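You operate a simulated robot arm through the tools that you are given. There is no shell and no other tool.

You are at the controls of a simulated two-armed robot. One attempt, no reset.

Task
Print the grey block from the small blue box.
Fine: lay the lid on the bench top meanwhile and put it back on the box; one print from the inked press; the block stays under the press.

The check looks at the end state, three seconds after you hand in, the way a careful person would. Anything else that was tipped, shoved, dropped, spilled or broken makes it a failure. A push-on lid holds only when it is set on centred and level and pressed home; a screw cap is set on level and turned clockwise until tight.

Robot
Two 6-joint arms with two-finger parallel grippers on one trunk that stands fixed in place. Base frame: the origin is at the foot of the trunk, x ahead of it, y to its left, z up. Readings come in mm, rad, newtons and seconds.
The left shoulder is at [60, 187, 1097], the right one opposite. With the tool pointing down near the work surface each hand reaches from about 100 to 320 mm from the base axis, measured 20 degrees to its own side. Payload 1.57 kg a hand.
Tool frame (each hand has its own): the origin (TCP) lies between the finger pads and is the grasp point; the fingertips stand 30 mm ahead of it; z points along the fingers, y is the line along which they close. The gripper opens to 110 mm. The fingers are 24 mm wide and 12 mm thick; the gripper's body (48 by 112 mm) begins 78 mm behind the TCP.
Orientation is told as [roll, pitch, yaw] about the base's x, y, z axes, in that order, counted from this pose: with the fingers straight down and closing along the base's y, the tool's x points along the base's -x, its y along +y and its z along -z.

Tools
- The arms move only by the tool step_arm. It takes "left_moves", "right_moves" or both (then of equal length, played together; a hand with none holds still); each is a list that holds one entry, the list of rows, each a list of 6 numbers: the shift along the tool's x, y, z in m, then the turn, a rotation vector about the tool's x, y, z in degrees. In form: [[[tx, ty, tz, rx, ry, rz], ...]]. A call has 1 to 20 rows; each row is the pose to reach, as a shift and turn from the pose commanded when the call began, along the tool's axes at that moment. "left_fingers" and "right_fingers" are, for a hand that has rows, the finger opening in m, from 0 to 0.11, set as the call begins (left out, the last holds). Each row takes 0.2 s and may step no farther than 50 mm and 0.15 rad from the row before; otherwise, or with a gripper value out of range, the whole call is refused. Where a pose cannot be reached the arm comes as near as it can. A force on the tool above 40 N (or 10 N above the force at the start of the call, whichever is more), or a blocked arm, ends the call early, and 0.2 s more pass. Each finger travels about 153 mm/s and halts on what it meets, pressing with about 25 N; the grip force reading is that of the motor and also rises with nothing between the fingers. The clock runs only during rows and for 0.2 s after the last one: add rows that repeat a pose to give the fingers time. The reply holds the time, the measured pose of the TCP, the force on the tool along the base axes, the opening and the grip force, in the units named above and with some noise, with the torque about the TCP (base axes, N m) and any sound that the robot's microphone picked up, and new pictures: "show" is both (left out), scene, wrist or none (wrist: the cameras of the hands that moved).
- Cameras (640 x 400 px; columns grow to the right, rows downward): "scene" is now at [-5.8, 44.3, 1636.5]; the picture's right is [0.41, -0.91, 0.00], its down [-0.70, -0.31, -0.64] and it looks along [0.59, 0.26, -0.77] (base axes); focal length 350 px, centre (320, 200). "left" rides on the left gripper at [70, -16, -141] in its tool frame; the picture's right is [0.23, 0.97, 0.00], its down [-0.86, 0.20, -0.48] and it looks along [-0.47, 0.11, 0.88] (tool axes); focal length 222 px, centre (320, 200). "right" rides on the right gripper at [70, 16, -141] in its tool frame; the picture's right is [-0.23, 0.97, 0.00], its down [-0.86, -0.20, -0.48] and it looks along [-0.47, -0.11, 0.88] (tool axes); focal length 222 px, centre (320, 200). There is no depth. A picture from a camera that has moved, and an enlarged one, comes with that camera's place and axes in the base frame and with its lens. The place of the scene camera against the robot may be out by one fixed shift of up to 25 mm in any direction.
- raise_lower(by): slides the trunk up (or, below 0, down) by that many mm; the arms and the scene camera ride with it, the base frame stays. It gives what a move gives, with no picture.
- turn_head(pan, tilt): turns the head with the scene camera to pan (to the left, within 1.501 rad either way) and tilt (down, from -0.506 to 1.204), counted from straight ahead of the robot. It gives what a move gives, and a new picture of the scene camera.
- enlarge(camera, box): a new picture of the part [left, top, right, bottom] of that camera's present view, enlarged. No time passes.
- hand_in(): hands the job in; it is judged then, once.

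Places have to be worked out from the pictures, the camera data and where the tool is seen. Open the grippers and draw the arms clear of the work before you hand the job in, unless the task says otherwise.

The tools are called after "Call:" as a command line: name --argument value ..., lists and objects as JSON in quotes. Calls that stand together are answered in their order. step_arm: Moves the arms, as the interface text tells. Its arguments: {"type":"object","properties":{"left_moves":{"type":"array","items":{"type":"array","items":{"type":"array","items":{"type":"number"}}}},"left_fingers":{"type":"number"},"right_moves":{"type":"array","items":{"type":"array","items":{"type":"array","items":{"type":"number"}}}},"right_fingers":{"type":"number"},"show":{"type":"string","enum":["both","scene","wrist","none"]}},"required":[]} The other tools are called the same way: raise_lower (by) slides the trunk up or down; turn_head (pan, tilt) turns the head that bears the scene camera; enlarge (camera, box) takes an enlarged picture of a part of a camera's view; hand_in () hands the job in.

At the start:

```text
t: 0.0
left_tcp_pos: [268.4, 378.6, 1211.6]
left_ee_rot: [0.0, -0.001, -0.001]
left_force: [0.0, 0.1, -0.5]
left_wrist_torque: [0.03, 0.0, 0.01]
left_grip_width: 109.7
left_grip_force: 0.1
right_tcp_pos: [403.8, 38.8, 1180.8]
right_ee_rot: [0.0, 0.0, 0.0]
right_force: [0.5, -0.3, 0.2]
right_wrist_torque: [0.04, -0.02, -0.01]
right_grip_width: 110.2
right_grip_force: 0.1
trunk travel left (down, up): [-725.0, 265.0]
head pan, tilt: [0.421, 0.874]
```

scene: 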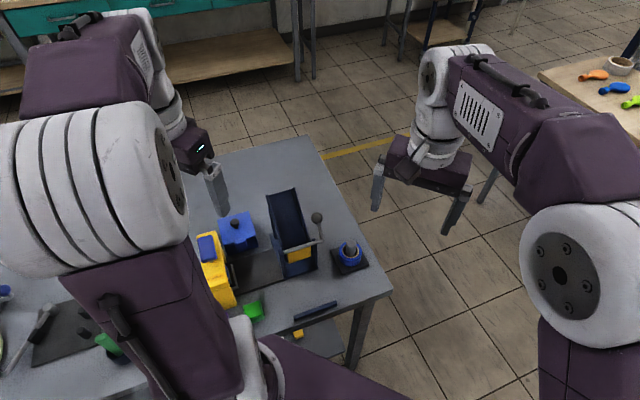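
right: 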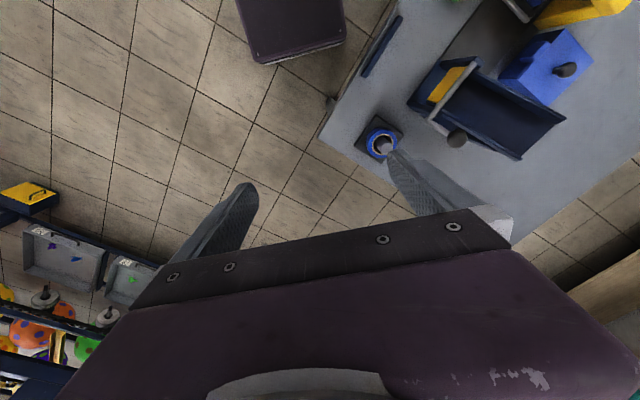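
left: 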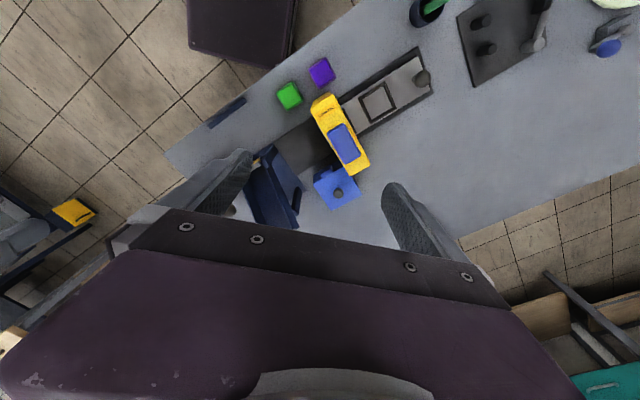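

The pictures show a bench with a press, a blue box with a lid, a yellow thing, and loose items. I'll enlarge the views to see what each thing is before moving.

Call:
enlarge --camera "left" --box '[160, 40, 460, 228]'

Call:
enlarge --camera "right" --box '[320, 0, 640, 200]'

Call:
enlarge --camera "scene" --box '[160, 160, 400, 360]'

Call:
enlarge --camera "left" --box '[380, 0, 640, 160]'

```text
2.13 times, centred on (310, 134) of left
camera zoom: at [198.7, 363.3, 1352.4], right [-0.23, 0.97, 0.0], down [0.86, 0.2, 0.48], along [0.47, 0.11, -0.88], focal length 473 px, centre (341, 340)
```

zoom: 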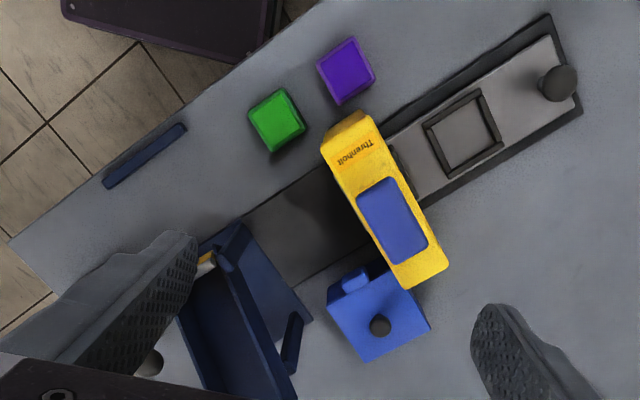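

```text
2.00 times, centred on (480, 100) of right
camera zoom: at [334.6, 56.2, 1321.9], right [0.23, 0.97, 0.0], down [0.86, -0.2, 0.48], along [0.47, -0.11, -0.88], focal length 444 px, centre (0, 400)
```

zoom: 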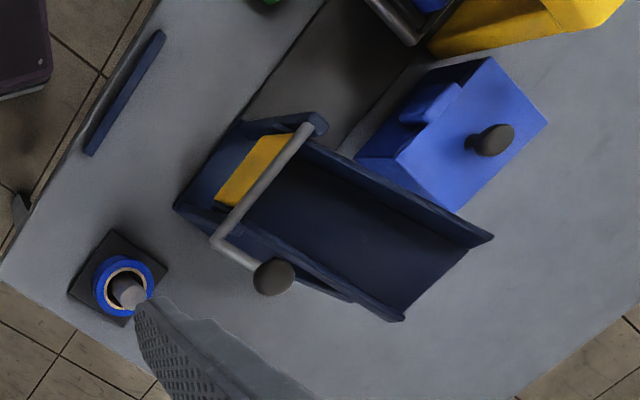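

```text
2.00 times, centred on (280, 260) of scene
camera zoom: at [-5.8, 44.3, 1636.5], right [0.41, -0.91, 0.0], down [-0.7, -0.31, -0.64], along [0.59, 0.26, -0.77], focal length 700 px, centre (400, 80)
```

zoom: 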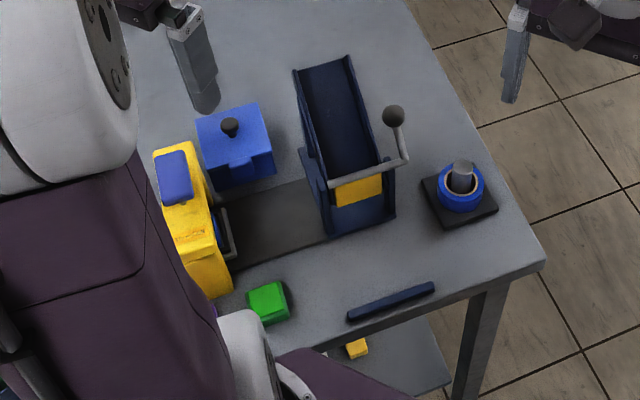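

```text
2.46 times, centred on (510, 80) of left
camera zoom: at [198.7, 363.3, 1352.4], right [-0.23, 0.97, 0.0], down [0.86, 0.2, 0.48], along [0.47, 0.11, -0.88], focal length 547 px, centre (-148, 495)
```

zoom: 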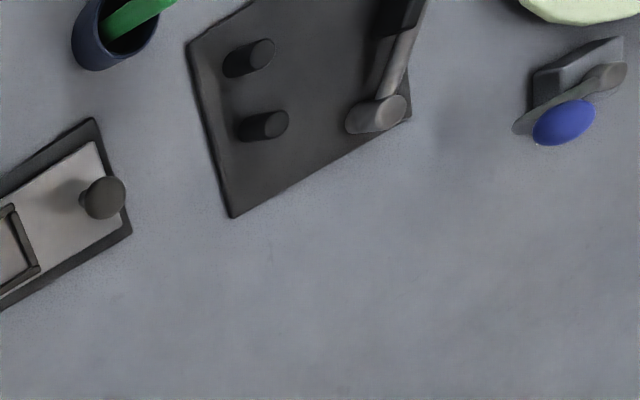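

The bench is clearest in the left hand's camera: a yellow press with a blue pad, a tray with a square frame and knob, a blue box with a knobbed lid, and a chute with a lever. From the two hand cameras I put the lid knob near [417, 458, 888] and the bench top near z 815. I'll move both hands a little to get other viewpoints and test the reach.

Call:
step_arm --left_moves '[[[0.0, 0.04, 0.02, 0, 0, 0], [0.0, 0.08, 0.04, 0, 0, 0], [0.0, 0.12, 0.06, 0, 0, 0], [0.0, 0.15, 0.08, 0, 0, 0]]]' --right_moves '[[[0.04, 0.0, 0.0, 0, 0, 0], [0.08, 0.0, 0.0, 0, 0, 0], [0.12, 0.0, 0.0, 0, 0, 0], [0.16, 0.0, 0.0, 0, 0, 0]]]' --show "both"

```text
t: 1.0
left_tcp_pos: [267.1, 531.3, 1128.1]
left_ee_rot: [-0.002, -0.002, 0.0]
left_force: [-0.5, 0.7, -1.1]
left_wrist_torque: [-0.03, -0.01, -0.01]
left_grip_width: 110.0
left_grip_force: 0.0
right_tcp_pos: [243.6, 39.9, 1181.5]
right_ee_rot: [-0.002, -0.002, 0.001]
right_force: [-0.4, -0.2, -0.2]
right_wrist_torque: [-0.02, -0.03, -0.01]
right_grip_width: 110.1
right_grip_force: 0.0
trunk travel left (down, up): [-725.0, 265.0]
head pan, tilt: [0.421, 0.874]
camera scene: at [-7.6, 46.2, 1636.5], right [0.41, -0.91, 0.0], down [-0.7, -0.31, -0.64], along [0.59, 0.26, -0.77], focal length 350 px, centre (320, 200)
camera right: at [173.2, 57.4, 1322.6], right [0.23, 0.97, 0.0], down [0.85, -0.2, 0.48], along [0.47, -0.11, -0.88], focal length 222 px, centre (320, 200)
camera left: at [196.9, 515.0, 1269.7], right [-0.23, 0.97, 0.0], down [0.85, 0.2, 0.48], along [0.47, 0.11, -0.88], focal length 222 px, centre (320, 200)
```

scene: 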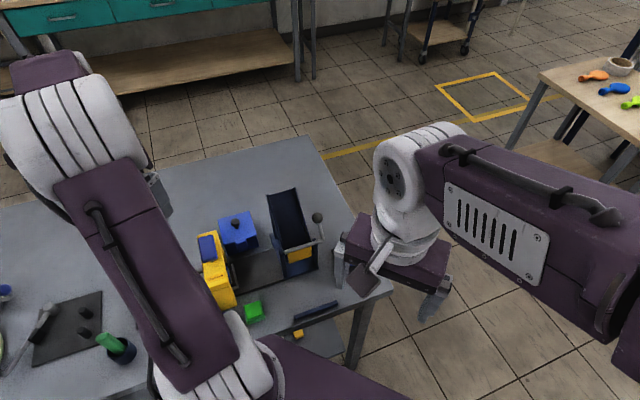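
right: 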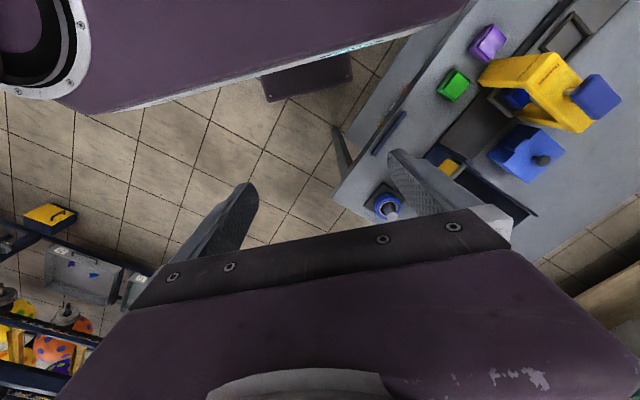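
left: 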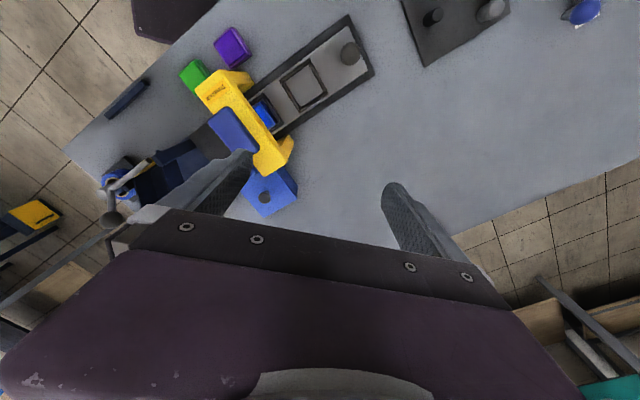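

Both hands moved as commanded. I'll enlarge the new views to see the press, the tray and the lever.

Call:
enlarge --camera "left" --box '[80, 0, 400, 200]'

Call:
enlarge --camera "right" --box '[400, 0, 640, 150]'

Call:
enlarge --camera "scene" --box '[180, 170, 340, 330]'

Call:
enlarge --camera "left" --box '[150, 50, 310, 220]'

```text
2.00 times, centred on (240, 100) of left
camera zoom: at [196.9, 515.0, 1269.7], right [-0.23, 0.97, 0.0], down [0.85, 0.2, 0.48], along [0.47, 0.11, -0.88], focal length 444 px, centre (480, 400)
```

zoom: 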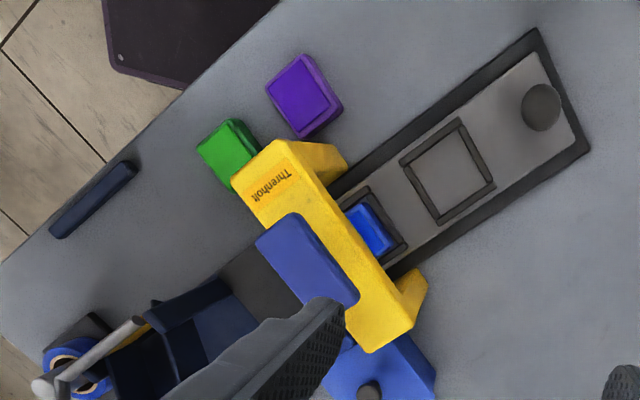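

```text
2.67 times, centred on (520, 75) of right
camera zoom: at [173.2, 57.4, 1322.6], right [0.23, 0.97, 0.0], down [0.85, -0.2, 0.48], along [0.47, -0.11, -0.88], focal length 592 px, centre (-213, 533)
```

zoom: 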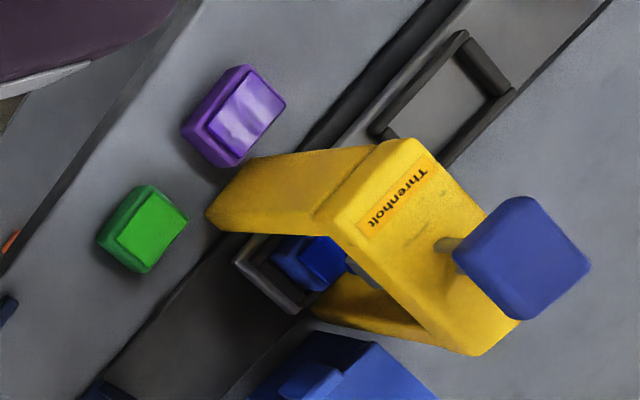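

```text
2.50 times, centred on (260, 250) of scene
camera zoom: at [-7.6, 46.2, 1636.5], right [0.41, -0.91, 0.0], down [-0.7, -0.31, -0.64], along [0.59, 0.26, -0.77], focal length 875 px, centre (470, 75)
```

zoom: 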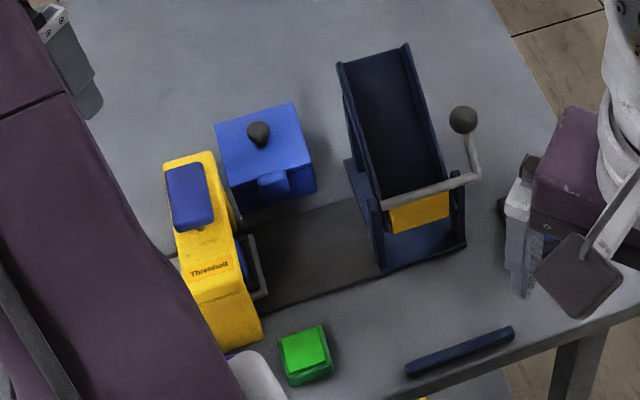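

```text
2.35 times, centred on (230, 135) of left
camera zoom: at [196.9, 515.0, 1269.7], right [-0.23, 0.97, 0.0], down [0.85, 0.2, 0.48], along [0.47, 0.11, -0.88], focal length 523 px, centre (532, 353)
```

zoom: 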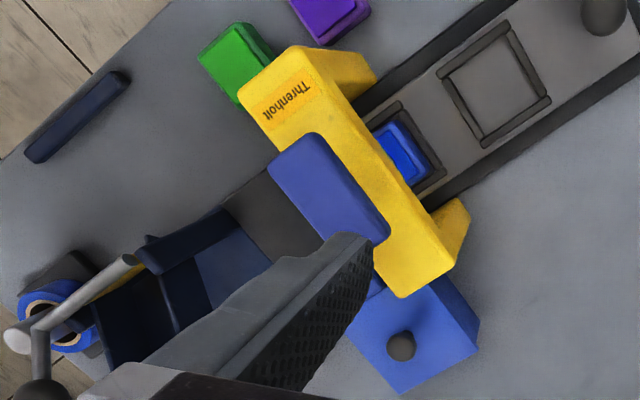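

The press is a yellow portal with a blue plunger. Its tray carries two nests: a blue block sits in the one under the press, and the outer one is empty. I put the plunger near [281, 423, 983], the empty nest near [215, 490, 844] and the tray knob near [155, 553, 866]. I'll bring the left hand high over the box for a close look, and move the right hand back out of the way.

Call:
step_arm --left_moves '[[[-0.035, -0.035, 0.01, 0, 0, 0], [-0.07, -0.07, 0.02, 0, 0, 0], [-0.1, -0.1, 0.03, 0, 0, 0], [-0.1, -0.1, 0.03, 0, 0, 0]]]' --right_moves '[[[0.0, -0.04, 0.0, 0, 0, 0], [0.0, -0.08, 0.0, 0, 0, 0], [0.0, -0.12, 0.0, 0, 0, 0], [0.0, -0.16, 0.0, 0, 0, 0]]]' --show "both"

Call:
enlarge --camera "left" --box '[200, 80, 440, 230]'

Call:
enlarge --camera "scene" --box '[140, 170, 360, 330]'

```text
refused: row 1 steps farther than a row can; nothing moved
```

```text
2.67 times, centred on (320, 155) of left
camera zoom: at [196.9, 515.0, 1269.7], right [-0.23, 0.97, 0.0], down [0.85, 0.2, 0.48], along [0.47, 0.11, -0.88], focal length 592 px, centre (320, 320)
```

zoom: 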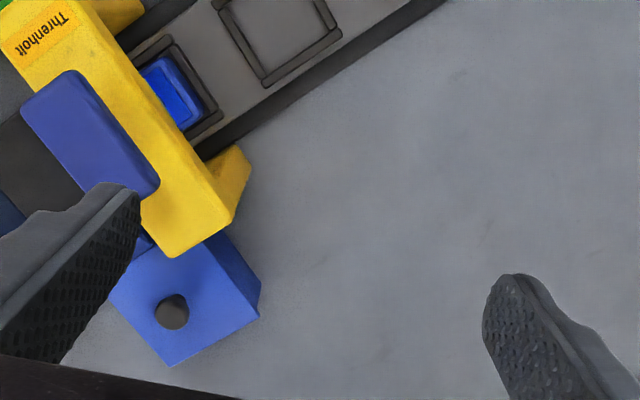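

```text
2.50 times, centred on (250, 250) of scene
camera zoom: at [-7.6, 46.2, 1636.5], right [0.41, -0.91, 0.0], down [-0.7, -0.31, -0.64], along [0.59, 0.26, -0.77], focal length 875 px, centre (495, 75)
```

zoom: 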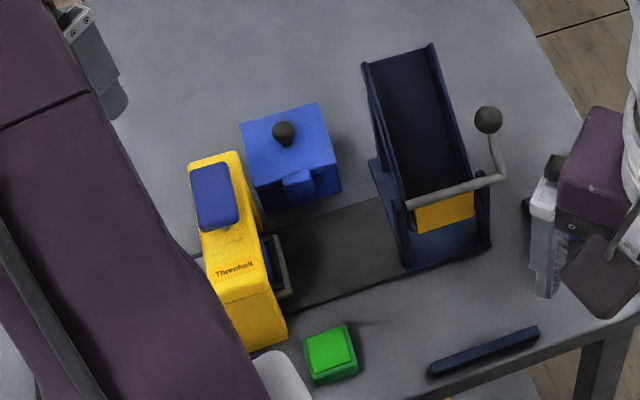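

That call was refused because a step came to just over 50 mm; nothing moved. I'll repeat it with smaller steps.

Call:
step_arm --left_moves '[[[-0.03, -0.03, 0.01, 0, 0, 0], [-0.06, -0.06, 0.02, 0, 0, 0], [-0.09, -0.09, 0.03, 0, 0, 0], [-0.1, -0.1, 0.03, 0, 0, 0]]]' --right_moves '[[[0.0, -0.04, 0.0, 0, 0, 0], [0.0, -0.08, 0.0, 0, 0, 0], [0.0, -0.12, 0.0, 0, 0, 0], [0.0, -0.16, 0.0, 0, 0, 0]]]' --show "both"

Call:
enlarge --camera "left" --box '[200, 80, 440, 230]'

Call:
enlarge --camera "left" --box '[100, 0, 420, 200]'

```text
t: 2.0
left_tcp_pos: [366.3, 429.2, 1101.2]
left_ee_rot: [0.001, 0.001, 0.0]
left_force: [0.0, 0.5, 0.1]
left_wrist_torque: [0.0, -0.02, 0.01]
left_grip_width: 110.1
left_grip_force: 0.0
right_tcp_pos: [242.1, -122.4, 1181.5]
right_ee_rot: [0.001, -0.001, 0.0]
right_force: [0.0, 0.4, 0.3]
right_wrist_torque: [0.04, -0.04, 0.0]
right_grip_width: 110.0
right_grip_force: 0.0
trunk travel left (down, up): [-725.0, 265.0]
head pan, tilt: [0.421, 0.874]
camera scene: at [-6.6, 42.5, 1636.5], right [0.41, -0.91, 0.0], down [-0.7, -0.31, -0.64], along [0.59, 0.26, -0.77], focal length 350 px, centre (320, 200)
camera right: at [173.1, -106.2, 1323.3], right [0.23, 0.97, 0.0], down [0.85, -0.2, 0.48], along [0.47, -0.11, -0.88], focal length 222 px, centre (320, 200)
camera left: at [296.7, 411.8, 1242.5], right [-0.23, 0.97, 0.0], down [0.85, 0.2, 0.48], along [0.47, 0.11, -0.88], focal length 222 px, centre (320, 200)
```

scene: 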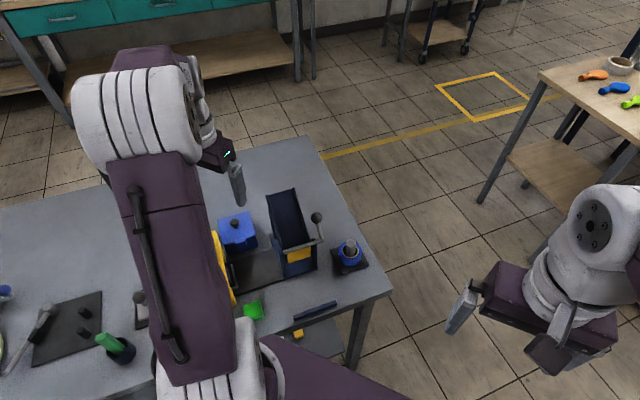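
right: 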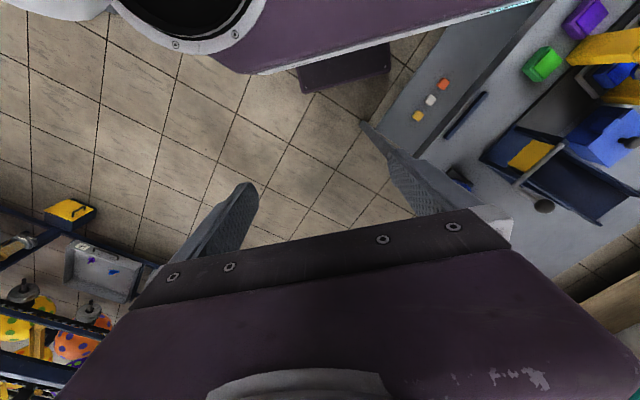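
left: 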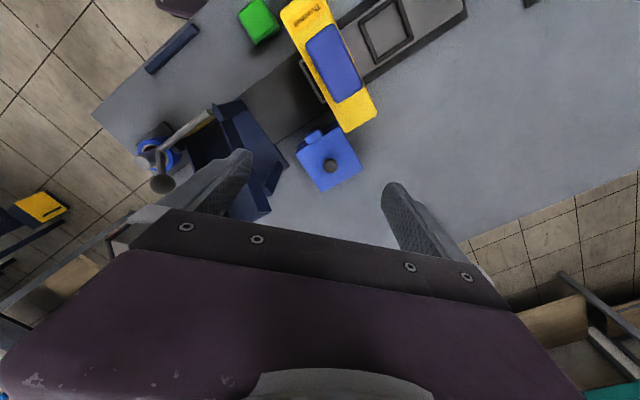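

```text
2.67 times, centred on (320, 155) of left
camera zoom: at [296.7, 411.8, 1242.5], right [-0.23, 0.97, 0.0], down [0.85, 0.2, 0.48], along [0.47, 0.11, -0.88], focal length 592 px, centre (320, 320)
```

zoom: 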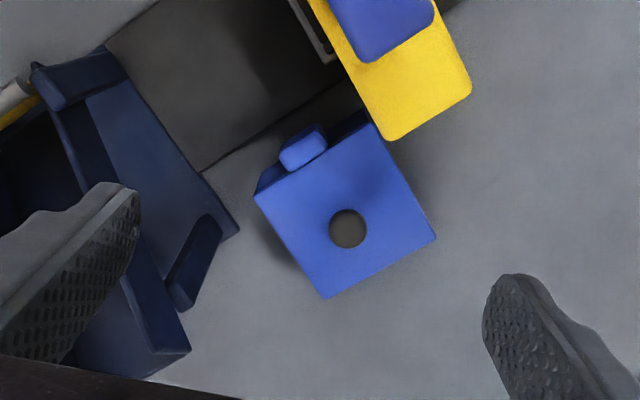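

```text
2.00 times, centred on (260, 100) of left
camera zoom: at [296.7, 411.8, 1242.5], right [-0.23, 0.97, 0.0], down [0.85, 0.2, 0.48], along [0.47, 0.11, -0.88], focal length 444 px, centre (440, 400)
```

zoom: 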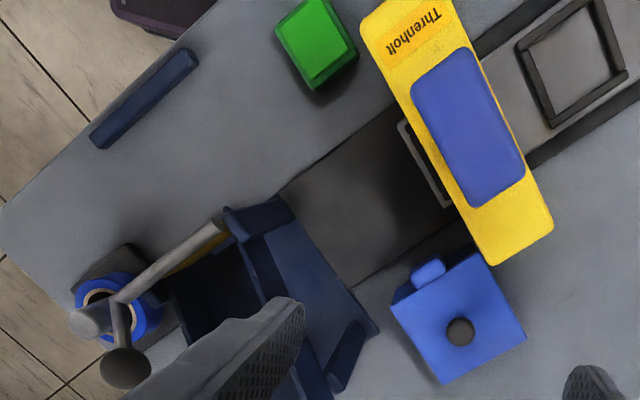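

I'll enlarge the box to see how the lid, the tab and the box body fit together.

Call:
enlarge --camera "left" --box '[280, 110, 376, 170]'

Call:
enlarge --camera "left" --box '[280, 130, 376, 200]'

Call:
enlarge --camera "scene" --box '[200, 200, 280, 250]'

Call:
enlarge --camera "right" --box '[480, 80, 640, 180]'

```text
6.67 times, centred on (328, 140) of left
camera zoom: at [296.7, 411.8, 1242.5], right [-0.23, 0.97, 0.0], down [0.85, 0.2, 0.48], along [0.47, 0.11, -0.88], focal length 1481 px, centre (267, 600)
```

zoom: 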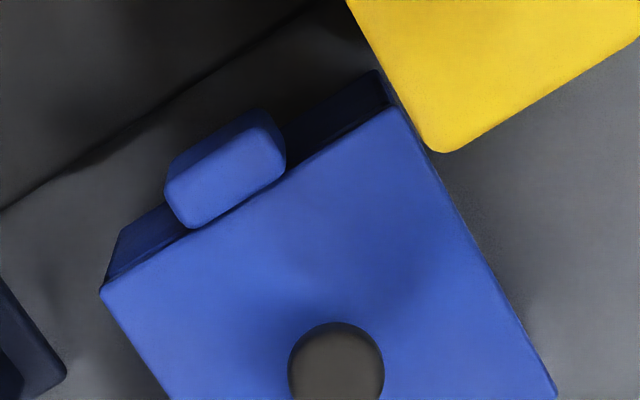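

```text
5.71 times, centred on (328, 165) of left
camera zoom: at [296.7, 411.8, 1242.5], right [-0.23, 0.97, 0.0], down [0.85, 0.2, 0.48], along [0.47, 0.11, -0.88], focal length 1269 px, centre (274, 400)
```

zoom: 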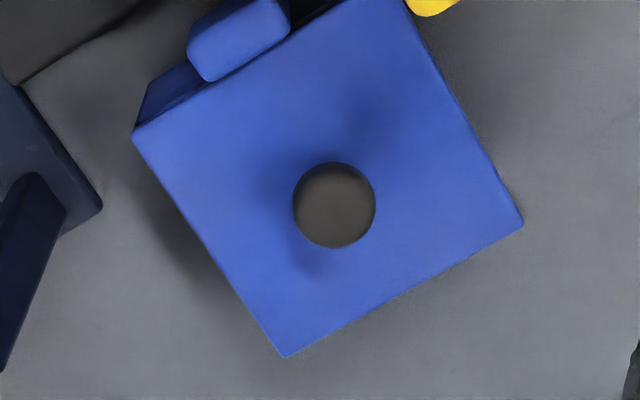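

```text
8.00 times, centred on (240, 225) of scene
camera zoom: at [-6.6, 42.5, 1636.5], right [0.41, -0.91, 0.0], down [-0.7, -0.31, -0.64], along [0.59, 0.26, -0.77], focal length 2800 px, centre (960, 0)
```

zoom: 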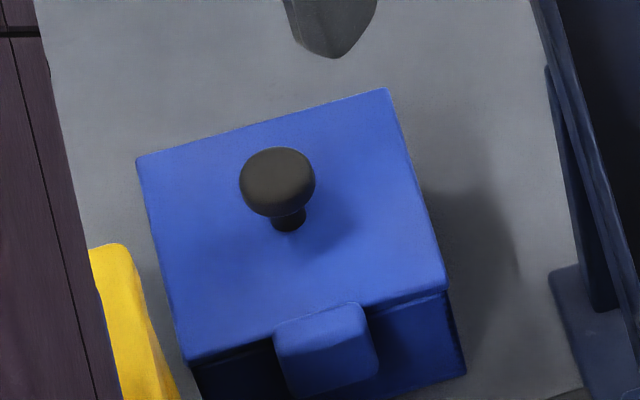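

```text
4.00 times, centred on (560, 130) of right
camera zoom: at [173.1, -106.2, 1323.3], right [0.23, 0.97, 0.0], down [0.85, -0.2, 0.48], along [0.47, -0.11, -0.88], focal length 888 px, centre (-640, 480)
```

zoom: 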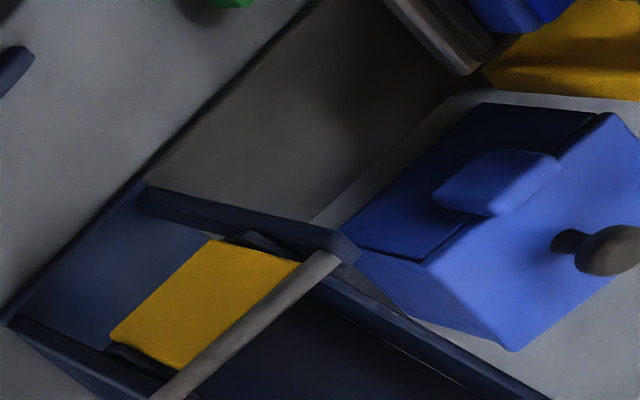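

The box sits turned 45° with its centre near (414, 457), lid top near z 875 and knob head near z 895. The track also runs at 45°, along (+x, −y). I'll turn the left hand 45° so the fingers close along the track direction, and bring it above the knob with the fingers opened to 60 mm.

Call:
step_arm --left_moves '[[[-0.008, 0.0046, 0.02, 0, 0, -7.5], [-0.016, 0.0093, 0.04, 0, 0, -15], [-0.024, 0.0139, 0.06, 0, 0, -22.5], [-0.032, 0.0185, 0.08, 0, 0, -30], [-0.04, 0.0232, 0.1, 0, 0, -37.5], [-0.0477, 0.0278, 0.12, 0, 0, -45], [-0.0477, 0.0278, 0.12, 0, 0, -45]]]' --left_fingers 0.06 --show "both"

Call:
enlarge --camera "left" --box '[200, 100, 440, 250]'

```text
t: 3.6
left_tcp_pos: [415.8, 457.8, 981.9]
left_ee_rot: [0.001, 0.0, 0.787]
left_force: [0.0, -0.3, 0.1]
left_wrist_torque: [-0.03, -0.02, -0.02]
left_grip_width: 59.9
left_grip_force: 0.1
right_tcp_pos: [243.8, -121.5, 1182.8]
right_ee_rot: [-0.001, -0.001, -0.001]
right_force: [0.1, 0.0, 0.3]
right_wrist_torque: [0.0, 0.01, 0.04]
right_grip_width: 110.2
right_grip_force: 0.0
trunk travel left (down, up): [-725.0, 265.0]
head pan, tilt: [0.421, 0.874]
camera scene: at [-6.1, 44.0, 1636.5], right [0.41, -0.91, 0.0], down [-0.7, -0.31, -0.64], along [0.59, 0.26, -0.77], focal length 350 px, centre (320, 200)
camera left: at [377.6, 396.8, 1123.1], right [-0.85, 0.53, 0.0], down [0.46, 0.75, 0.48], along [0.25, 0.41, -0.88], focal length 222 px, centre (320, 200)
```

scene: 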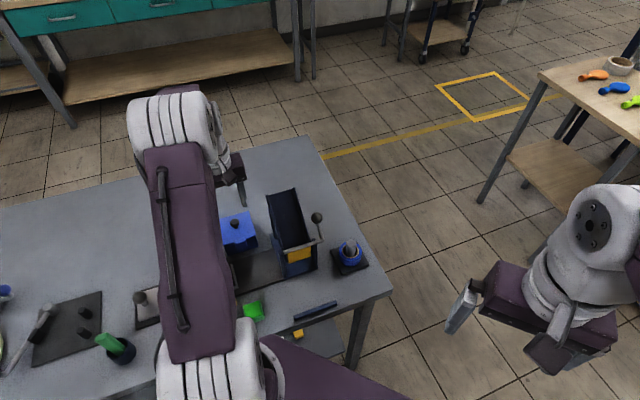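
left: 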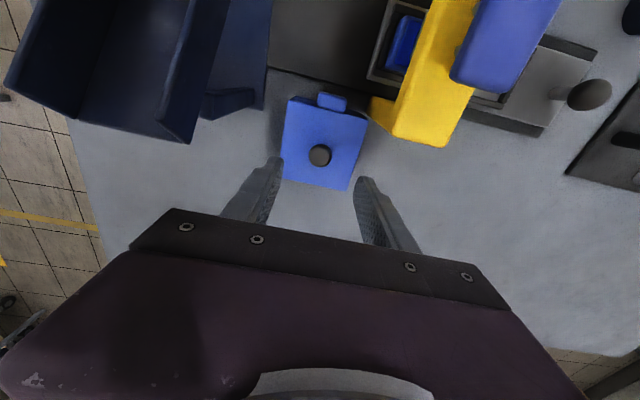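

```text
2.67 times, centred on (320, 175) of left
camera zoom: at [377.6, 396.8, 1123.1], right [-0.85, 0.53, 0.0], down [0.46, 0.75, 0.48], along [0.25, 0.41, -0.88], focal length 592 px, centre (320, 267)
```

zoom: 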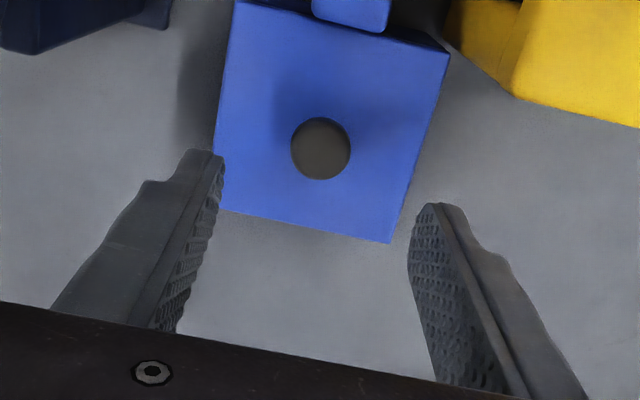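

The knob lies right on the tool axis, and two views agree on a lid top at z 875. I'll lower until the tips are about 5 mm above the lid, then close on the knob.

Call:
step_arm --left_moves '[[[0.0, 0.0, 0.02, 0, 0, 0], [0.0, 0.0, 0.04, 0, 0, 0], [0.0, 0.0, 0.058, 0, 0, 0], [0.0, 0.0, 0.071, 0, 0, 0], [0.0, 0.0, 0.071, 0, 0, 0]]]' --show "wrist"

Call:
enlarge --camera "left" --box '[200, 80, 440, 230]'

```text
t: 4.8
left_tcp_pos: [416.3, 458.1, 910.6]
left_ee_rot: [0.001, 0.0, 0.786]
left_force: [0.0, -0.3, 0.8]
left_wrist_torque: [-0.02, 0.02, -0.03]
left_grip_width: 59.8
left_grip_force: 0.0
right_tcp_pos: [242.6, -123.0, 1182.2]
right_ee_rot: [0.001, -0.001, 0.0]
right_force: [0.7, -1.3, 0.2]
right_wrist_torque: [0.03, -0.01, 0.01]
right_grip_width: 110.1
right_grip_force: 0.1
trunk travel left (down, up): [-725.0, 265.0]
head pan, tilt: [0.421, 0.874]
camera left: at [378.3, 396.8, 1052.5], right [-0.85, 0.53, 0.0], down [0.46, 0.75, 0.48], along [0.25, 0.41, -0.88], focal length 222 px, centre (320, 200)
```

left: 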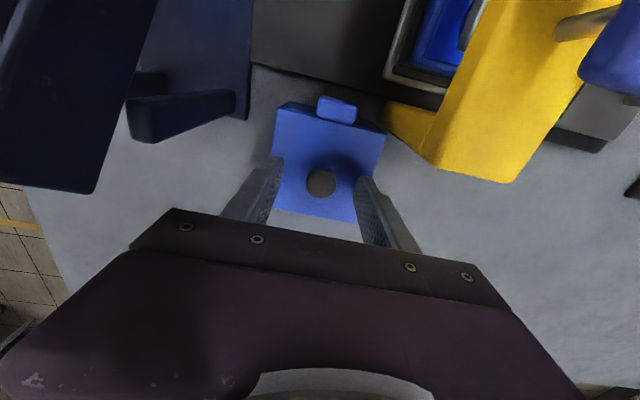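

```text
2.67 times, centred on (320, 155) of left
camera zoom: at [378.3, 396.8, 1052.5], right [-0.85, 0.53, 0.0], down [0.46, 0.75, 0.48], along [0.25, 0.41, -0.88], focal length 592 px, centre (320, 320)
```

zoom: 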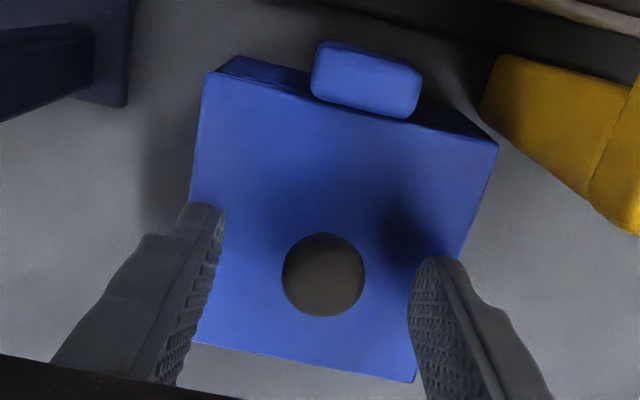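

The knob is within about 1 mm of the tool axis, between the fingers, and nothing is touching. I'll close on it.

Call:
step_arm --left_moves '[[[0.0, 0.0, 0.0, 0, 0, 0], [0.0, 0.0, 0.0, 0, 0, 0], [0.0, 0.0, 0.0, 0, 0, 0]]]' --left_fingers 0.0 --show "wrist"

Call:
enlarge --camera "left" --box '[200, 80, 440, 230]'

```text
t: 5.6
left_tcp_pos: [416.7, 457.6, 911.3]
left_ee_rot: [-0.001, 0.0, 0.785]
left_force: [0.6, 0.5, 0.2]
left_wrist_torque: [0.01, -0.01, -0.03]
left_grip_width: 22.7
left_grip_force: 25.0
right_tcp_pos: [243.9, -120.4, 1181.7]
right_ee_rot: [0.0, 0.001, 0.001]
right_force: [0.0, -0.2, -0.2]
right_wrist_torque: [-0.02, 0.03, -0.02]
right_grip_width: 110.2
right_grip_force: 0.1
trunk travel left (down, up): [-725.0, 265.0]
head pan, tilt: [0.421, 0.874]
camera left: at [378.5, 397.0, 1052.5], right [-0.85, 0.53, 0.0], down [0.46, 0.75, 0.48], along [0.25, 0.41, -0.88], focal length 222 px, centre (320, 200)
```

left: 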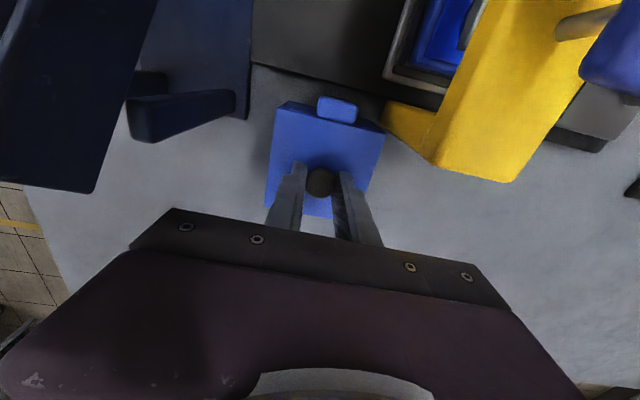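

```text
2.67 times, centred on (320, 155) of left
camera zoom: at [378.5, 397.0, 1052.5], right [-0.85, 0.53, 0.0], down [0.46, 0.75, 0.48], along [0.25, 0.41, -0.88], focal length 592 px, centre (320, 320)
```

zoom: 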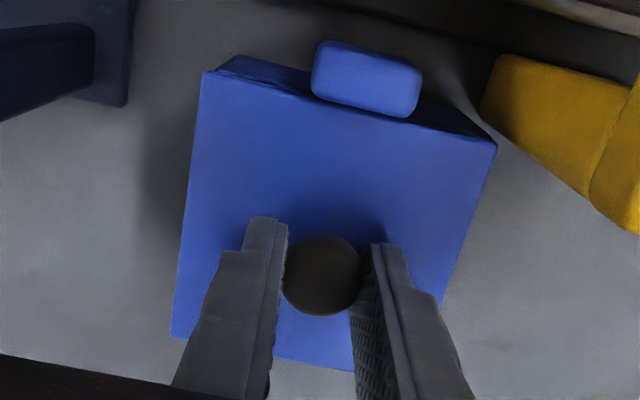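

The grip reads 22.7 mm at 25 N on the knob. I'll lift slowly by 15 mm and check that the lid comes off and the box stays down.

Call:
step_arm --left_moves '[[[0.0, 0.0, -0.003, 0, 0, 0], [0.0, 0.0, -0.006, 0, 0, 0], [0.0, 0.0, -0.009, 0, 0, 0], [0.0, 0.0, -0.012, 0, 0, 0], [0.0, 0.0, -0.015, 0, 0, 0]]]' --show "wrist"

Call:
enlarge --camera "left" --box '[200, 80, 440, 230]'

Call:
enlarge --camera "scene" --box '[180, 170, 300, 270]'

```text
t: 6.8
left_tcp_pos: [417.0, 457.6, 924.6]
left_ee_rot: [0.001, -0.001, 0.785]
left_force: [0.4, -0.5, -0.8]
left_wrist_torque: [0.0, -0.02, 0.0]
left_grip_width: 22.4
left_grip_force: 24.8
right_tcp_pos: [243.2, -120.7, 1181.7]
right_ee_rot: [0.0, 0.001, -0.001]
right_force: [0.1, -0.2, -0.1]
right_wrist_torque: [0.01, -0.01, -0.04]
right_grip_width: 109.8
right_grip_force: 0.1
trunk travel left (down, up): [-725.0, 265.0]
head pan, tilt: [0.421, 0.874]
camera left: at [378.9, 396.7, 1066.7], right [-0.85, 0.53, 0.0], down [0.46, 0.75, 0.48], along [0.25, 0.41, -0.88], focal length 222 px, centre (320, 200)
```

left: 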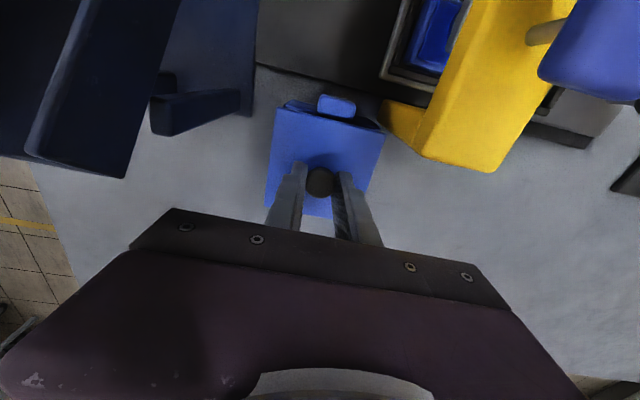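

```text
2.67 times, centred on (320, 155) of left
camera zoom: at [378.9, 396.7, 1066.7], right [-0.85, 0.53, 0.0], down [0.46, 0.75, 0.48], along [0.25, 0.41, -0.88], focal length 592 px, centre (320, 320)
```

zoom: 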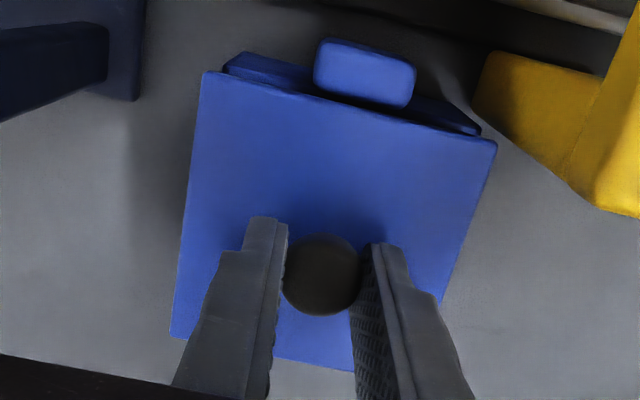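

```text
4.00 times, centred on (240, 220) of scene
camera zoom: at [-5.8, 44.3, 1636.5], right [0.41, -0.91, 0.0], down [-0.7, -0.31, -0.64], along [0.59, 0.26, -0.77], focal length 1400 px, centre (640, 120)
```

zoom: 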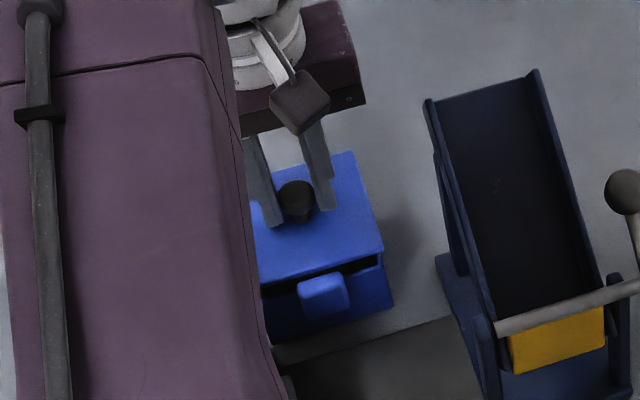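

The lid is coming away while the box and its tab stay put. I'll lift it about 85 mm clear, shift it away from the press and carry it to the free bench area near (339, 580).

Call:
step_arm --left_moves '[[[0.0, 0.0, -0.02, 0, 0, 0], [-0.005, 0.0, -0.04, 0, 0, 0], [-0.015, 0.0, -0.06, 0, 0, 0], [-0.025, 0.0, -0.08, 0, 0, 0], [-0.032, 0.03, -0.085, 0, 0, 0], [-0.032, 0.06, -0.085, 0, 0, 0], [-0.032, 0.09, -0.085, 0, 0, 0], [-0.032, 0.12, -0.085, 0, 0, 0], [-0.032, 0.141, -0.085, 0, 0, 0], [-0.032, 0.141, -0.085, 0, 0, 0]]]' --show "both"

Call:
enlarge --camera "left" --box '[120, 60, 360, 210]'

Call:
enlarge --camera "scene" --box '[180, 170, 300, 270]'

```text
t: 9.0
left_tcp_pos: [339.4, 581.4, 1009.8]
left_ee_rot: [0.0, 0.0, 0.784]
left_force: [-0.4, -0.3, -0.9]
left_wrist_torque: [-0.02, 0.0, -0.03]
left_grip_width: 22.8
left_grip_force: 24.5
right_tcp_pos: [244.2, -120.4, 1180.7]
right_ee_rot: [0.0, 0.001, -0.002]
right_force: [-0.8, -0.6, 0.1]
right_wrist_torque: [-0.01, -0.02, 0.0]
right_grip_width: 109.8
right_grip_force: 0.0
trunk travel left (down, up): [-725.0, 265.0]
head pan, tilt: [0.421, 0.874]
camera scene: at [-5.4, 43.9, 1636.5], right [0.41, -0.91, 0.0], down [-0.7, -0.31, -0.64], along [0.59, 0.26, -0.77], focal length 350 px, centre (320, 200)
camera left: at [301.1, 520.1, 1151.1], right [-0.85, 0.53, 0.0], down [0.46, 0.75, 0.48], along [0.25, 0.41, -0.88], focal length 222 px, centre (320, 200)
```

scene: 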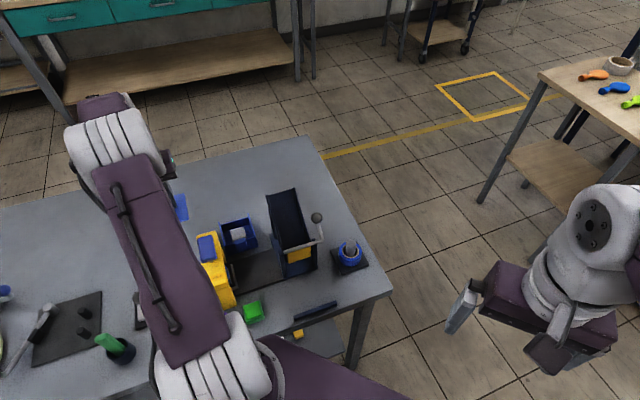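
left: 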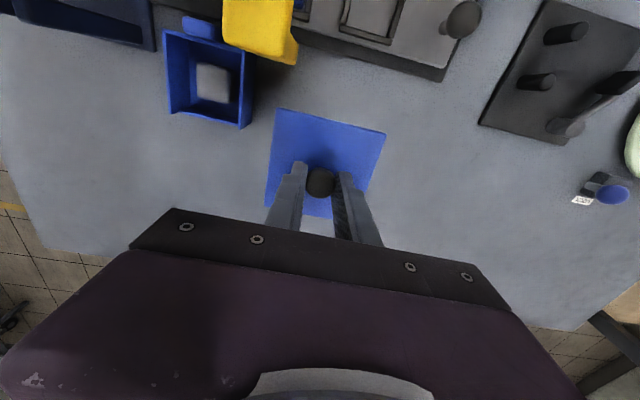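

```text
2.67 times, centred on (240, 135) of left
camera zoom: at [301.1, 520.1, 1151.1], right [-0.85, 0.53, 0.0], down [0.46, 0.75, 0.48], along [0.25, 0.41, -0.88], focal length 592 px, centre (533, 373)
```

zoom: 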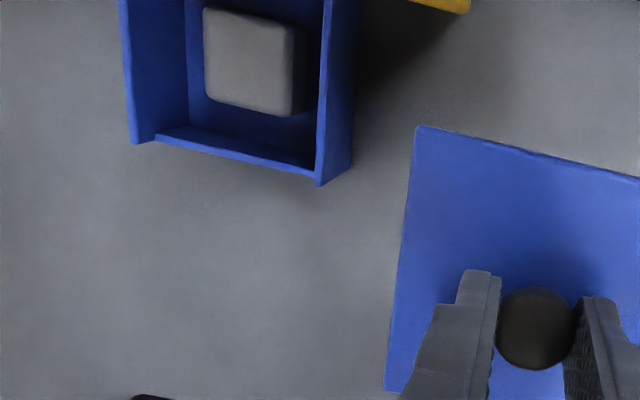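

```text
4.00 times, centred on (240, 220) of scene
camera zoom: at [-5.4, 43.9, 1636.5], right [0.41, -0.91, 0.0], down [-0.7, -0.31, -0.64], along [0.59, 0.26, -0.77], focal length 1400 px, centre (640, 120)
```

zoom: 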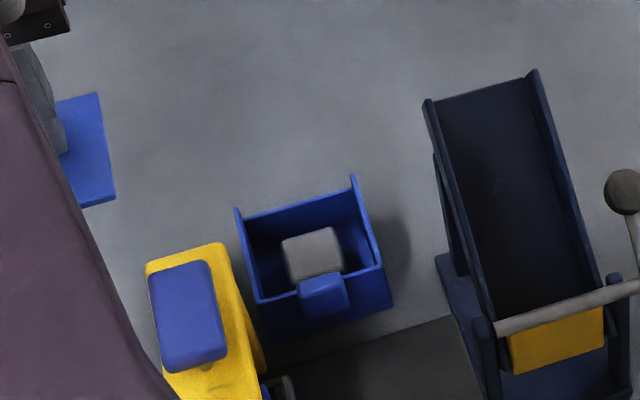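

The lid is off and shows as a flat plate with a knob, and the grey block sits in the middle of the open box. I'll lower the lid towards the bench, quickly at first and then in small steps.

Call:
step_arm --left_moves '[[[0.0, 0.0, 0.03, 0, 0, 0], [0.0, 0.0, 0.06, 0, 0, 0], [0.0, 0.0, 0.09, 0, 0, 0], [0.0, 0.0, 0.12, 0, 0, 0], [0.0, 0.0, 0.13, 0, 0, 0], [0.0, 0.0, 0.13, 0, 0, 0]]]' --show "both"

Call:
enlarge --camera "left" --box '[200, 80, 440, 230]'

Call:
enlarge --camera "scene" --box '[120, 150, 280, 250]'

```text
t: 10.4
left_tcp_pos: [340.6, 580.5, 878.4]
left_ee_rot: [0.0, 0.0, 0.785]
left_force: [-0.6, 0.2, -0.5]
left_wrist_torque: [0.02, 0.02, -0.01]
left_grip_width: 22.4
left_grip_force: 25.4
right_tcp_pos: [242.7, -121.3, 1181.9]
right_ee_rot: [0.001, 0.001, 0.0]
right_force: [-0.6, -0.9, -0.6]
right_wrist_torque: [-0.01, -0.01, 0.01]
right_grip_width: 109.9
right_grip_force: 0.1
trunk travel left (down, up): [-725.0, 265.0]
head pan, tilt: [0.421, 0.874]
camera scene: at [-6.0, 44.3, 1636.5], right [0.41, -0.91, 0.0], down [-0.7, -0.31, -0.64], along [0.59, 0.26, -0.77], focal length 350 px, centre (320, 200)
camera left: at [302.5, 519.7, 1020.2], right [-0.85, 0.53, 0.0], down [0.46, 0.75, 0.48], along [0.25, 0.41, -0.88], focal length 222 px, centre (320, 200)
```

scene: 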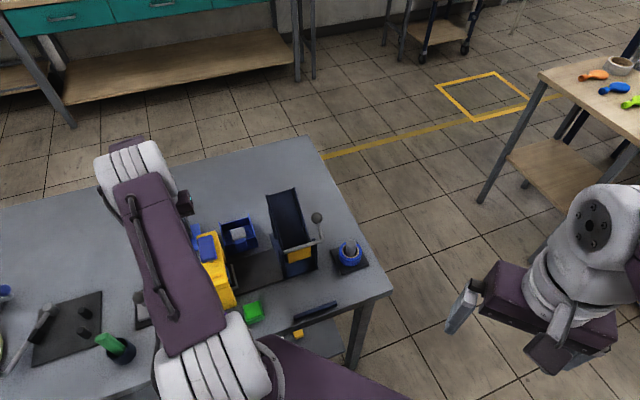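
left: 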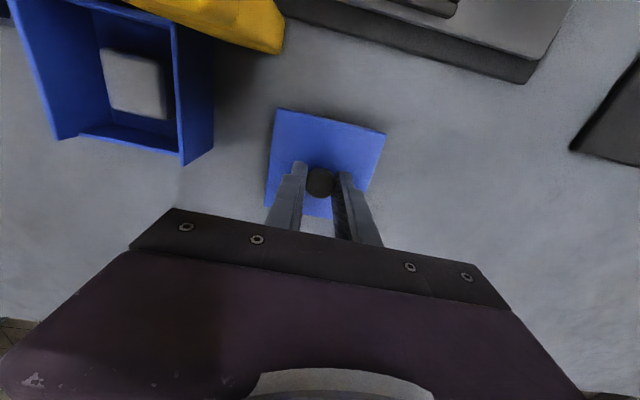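

```text
2.67 times, centred on (320, 155) of left
camera zoom: at [302.5, 519.7, 1020.2], right [-0.85, 0.53, 0.0], down [0.46, 0.75, 0.48], along [0.25, 0.41, -0.88], focal length 592 px, centre (320, 320)
```

zoom: 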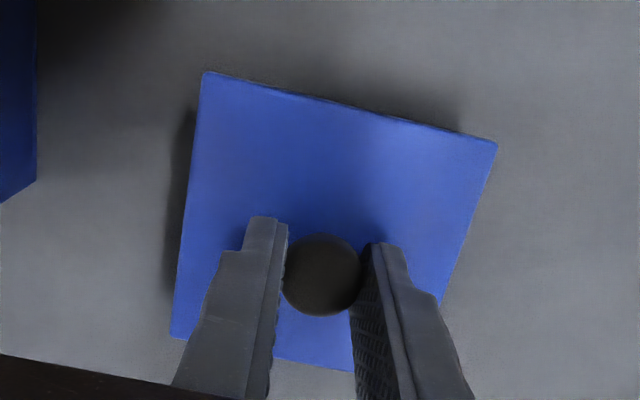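

```text
4.00 times, centred on (200, 200) of scene
camera zoom: at [-6.0, 44.3, 1636.5], right [0.41, -0.91, 0.0], down [-0.7, -0.31, -0.64], along [0.59, 0.26, -0.77], focal length 1400 px, centre (800, 200)
```

zoom: 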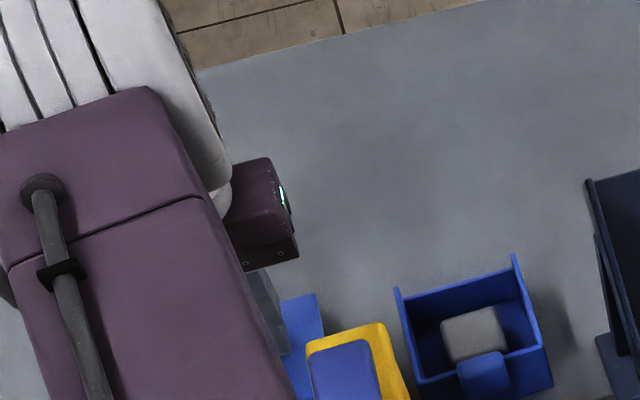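

Still in the air with no contact force. I'll keep lowering in 2 mm steps.

Call:
step_arm --left_moves '[[[0.0, 0.0, 0.002, 0, 0, 0], [0.0, 0.0, 0.004, 0, 0, 0], [0.0, 0.0, 0.006, 0, 0, 0], [0.0, 0.0, 0.008, 0, 0, 0]]]' --show "none"

Call:
step_arm --left_moves '[[[0.0, 0.0, 0.002, 0, 0, 0], [0.0, 0.0, 0.004, 0, 0, 0]]]' --show "wrist"

```text
t: 11.4
left_tcp_pos: [340.5, 579.7, 870.5]
left_ee_rot: [0.001, 0.0, 0.786]
left_force: [0.1, 0.6, 0.0]
left_wrist_torque: [0.01, 0.0, -0.02]
left_grip_width: 22.7
left_grip_force: 25.0
right_tcp_pos: [242.8, -119.3, 1183.4]
right_ee_rot: [0.001, -0.001, -0.001]
right_force: [-0.9, 0.1, 0.1]
right_wrist_torque: [0.0, -0.01, 0.07]
right_grip_width: 110.0
right_grip_force: 0.1
trunk travel left (down, up): [-725.0, 265.0]
head pan, tilt: [0.421, 0.874]
```

```text
t: 12.0
left_tcp_pos: [339.8, 579.8, 866.9]
left_ee_rot: [0.0, 0.0, 0.785]
left_force: [-0.3, 0.9, -0.3]
left_wrist_torque: [-0.02, 0.01, -0.01]
left_grip_width: 22.5
left_grip_force: 25.1
right_tcp_pos: [243.7, -121.1, 1181.7]
right_ee_rot: [0.0, 0.0, -0.001]
right_force: [0.1, -0.2, -0.5]
right_wrist_torque: [0.02, -0.01, -0.03]
right_grip_width: 109.9
right_grip_force: 0.0
trunk travel left (down, up): [-725.0, 265.0]
head pan, tilt: [0.421, 0.874]
camera left: at [301.5, 518.8, 1009.2], right [-0.85, 0.53, 0.0], down [0.46, 0.75, 0.48], along [0.25, 0.41, -0.88], focal length 222 px, centre (320, 200)
```

left: 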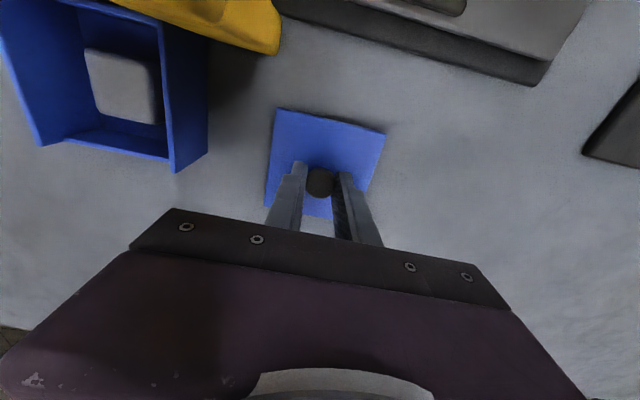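

No contact yet at z 867. I'll continue in short calls and watch the force.

Call:
step_arm --left_moves '[[[0.0, 0.0, 0.0015, 0, 0, 0], [0.0, 0.0, 0.003, 0, 0, 0], [0.0, 0.0, 0.004, 0, 0, 0]]]' --show "none"

Call:
step_arm --left_moves '[[[0.0, 0.0, 0.001, 0, 0, 0], [0.0, 0.0, 0.002, 0, 0, 0]]]' --show "none"

Call:
enlarge --camera "left" --box '[200, 80, 440, 230]'

```text
t: 12.8
left_tcp_pos: [339.7, 577.9, 867.2]
left_ee_rot: [0.001, -0.004, 0.786]
left_force: [2.9, 2.4, 19.0]
left_wrist_torque: [-0.19, 0.22, -0.02]
left_grip_width: 22.5
left_grip_force: 25.0
right_tcp_pos: [242.9, -123.0, 1182.6]
right_ee_rot: [0.002, 0.001, 0.001]
right_force: [0.2, 1.0, -0.1]
right_wrist_torque: [0.0, -0.01, 0.01]
right_grip_width: 110.2
right_grip_force: 0.1
trunk travel left (down, up): [-725.0, 265.0]
head pan, tilt: [0.421, 0.874]
```

```text
t: 13.4
left_tcp_pos: [338.3, 577.9, 864.3]
left_ee_rot: [0.003, -0.004, 0.786]
left_force: [3.2, 2.9, 20.1]
left_wrist_torque: [0.04, -0.07, 0.01]
left_grip_width: 22.5
left_grip_force: 24.9
right_tcp_pos: [242.3, -123.1, 1181.5]
right_ee_rot: [0.002, -0.002, 0.002]
right_force: [0.2, 0.1, 0.5]
right_wrist_torque: [0.02, 0.01, 0.0]
right_grip_width: 110.1
right_grip_force: 0.1
trunk travel left (down, up): [-725.0, 265.0]
head pan, tilt: [0.421, 0.874]
```

```text
2.67 times, centred on (320, 155) of left
camera zoom: at [300.3, 517.5, 1005.0], right [-0.85, 0.53, 0.0], down [0.46, 0.74, 0.48], along [0.25, 0.41, -0.88], focal length 592 px, centre (320, 320)
```

zoom: 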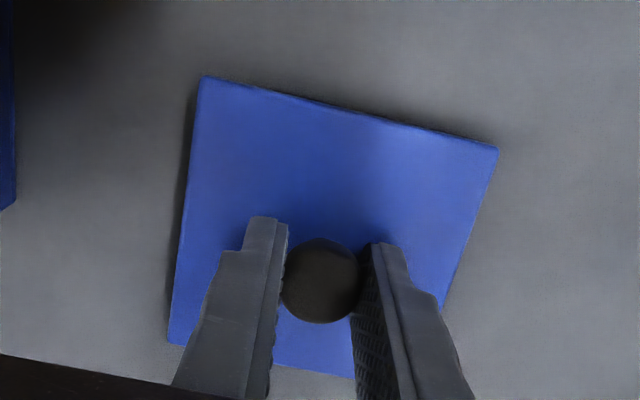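

The lid touched down, with 20 N upward at the tool. I'll ease up about 3 mm to take off the load, then open the fingers.

Call:
step_arm --left_moves '[[[0.0, 0.0, -0.0015, 0, 0, 0], [0.0, 0.0, -0.0025, 0, 0, 0], [0.0, 0.0, -0.0025, 0, 0, 0]]]' --show "none"

```text
t: 14.2
left_tcp_pos: [338.2, 578.6, 863.3]
left_ee_rot: [0.0, 0.002, 0.785]
left_force: [1.0, -0.1, 4.0]
left_wrist_torque: [0.13, -0.1, -0.01]
left_grip_width: 22.6
left_grip_force: 25.0
right_tcp_pos: [242.8, -122.4, 1181.7]
right_ee_rot: [-0.001, 0.0, -0.001]
right_force: [0.0, -0.8, 0.4]
right_wrist_torque: [-0.01, -0.01, 0.04]
right_grip_width: 109.9
right_grip_force: 0.1
trunk travel left (down, up): [-725.0, 265.0]
head pan, tilt: [0.421, 0.874]
```

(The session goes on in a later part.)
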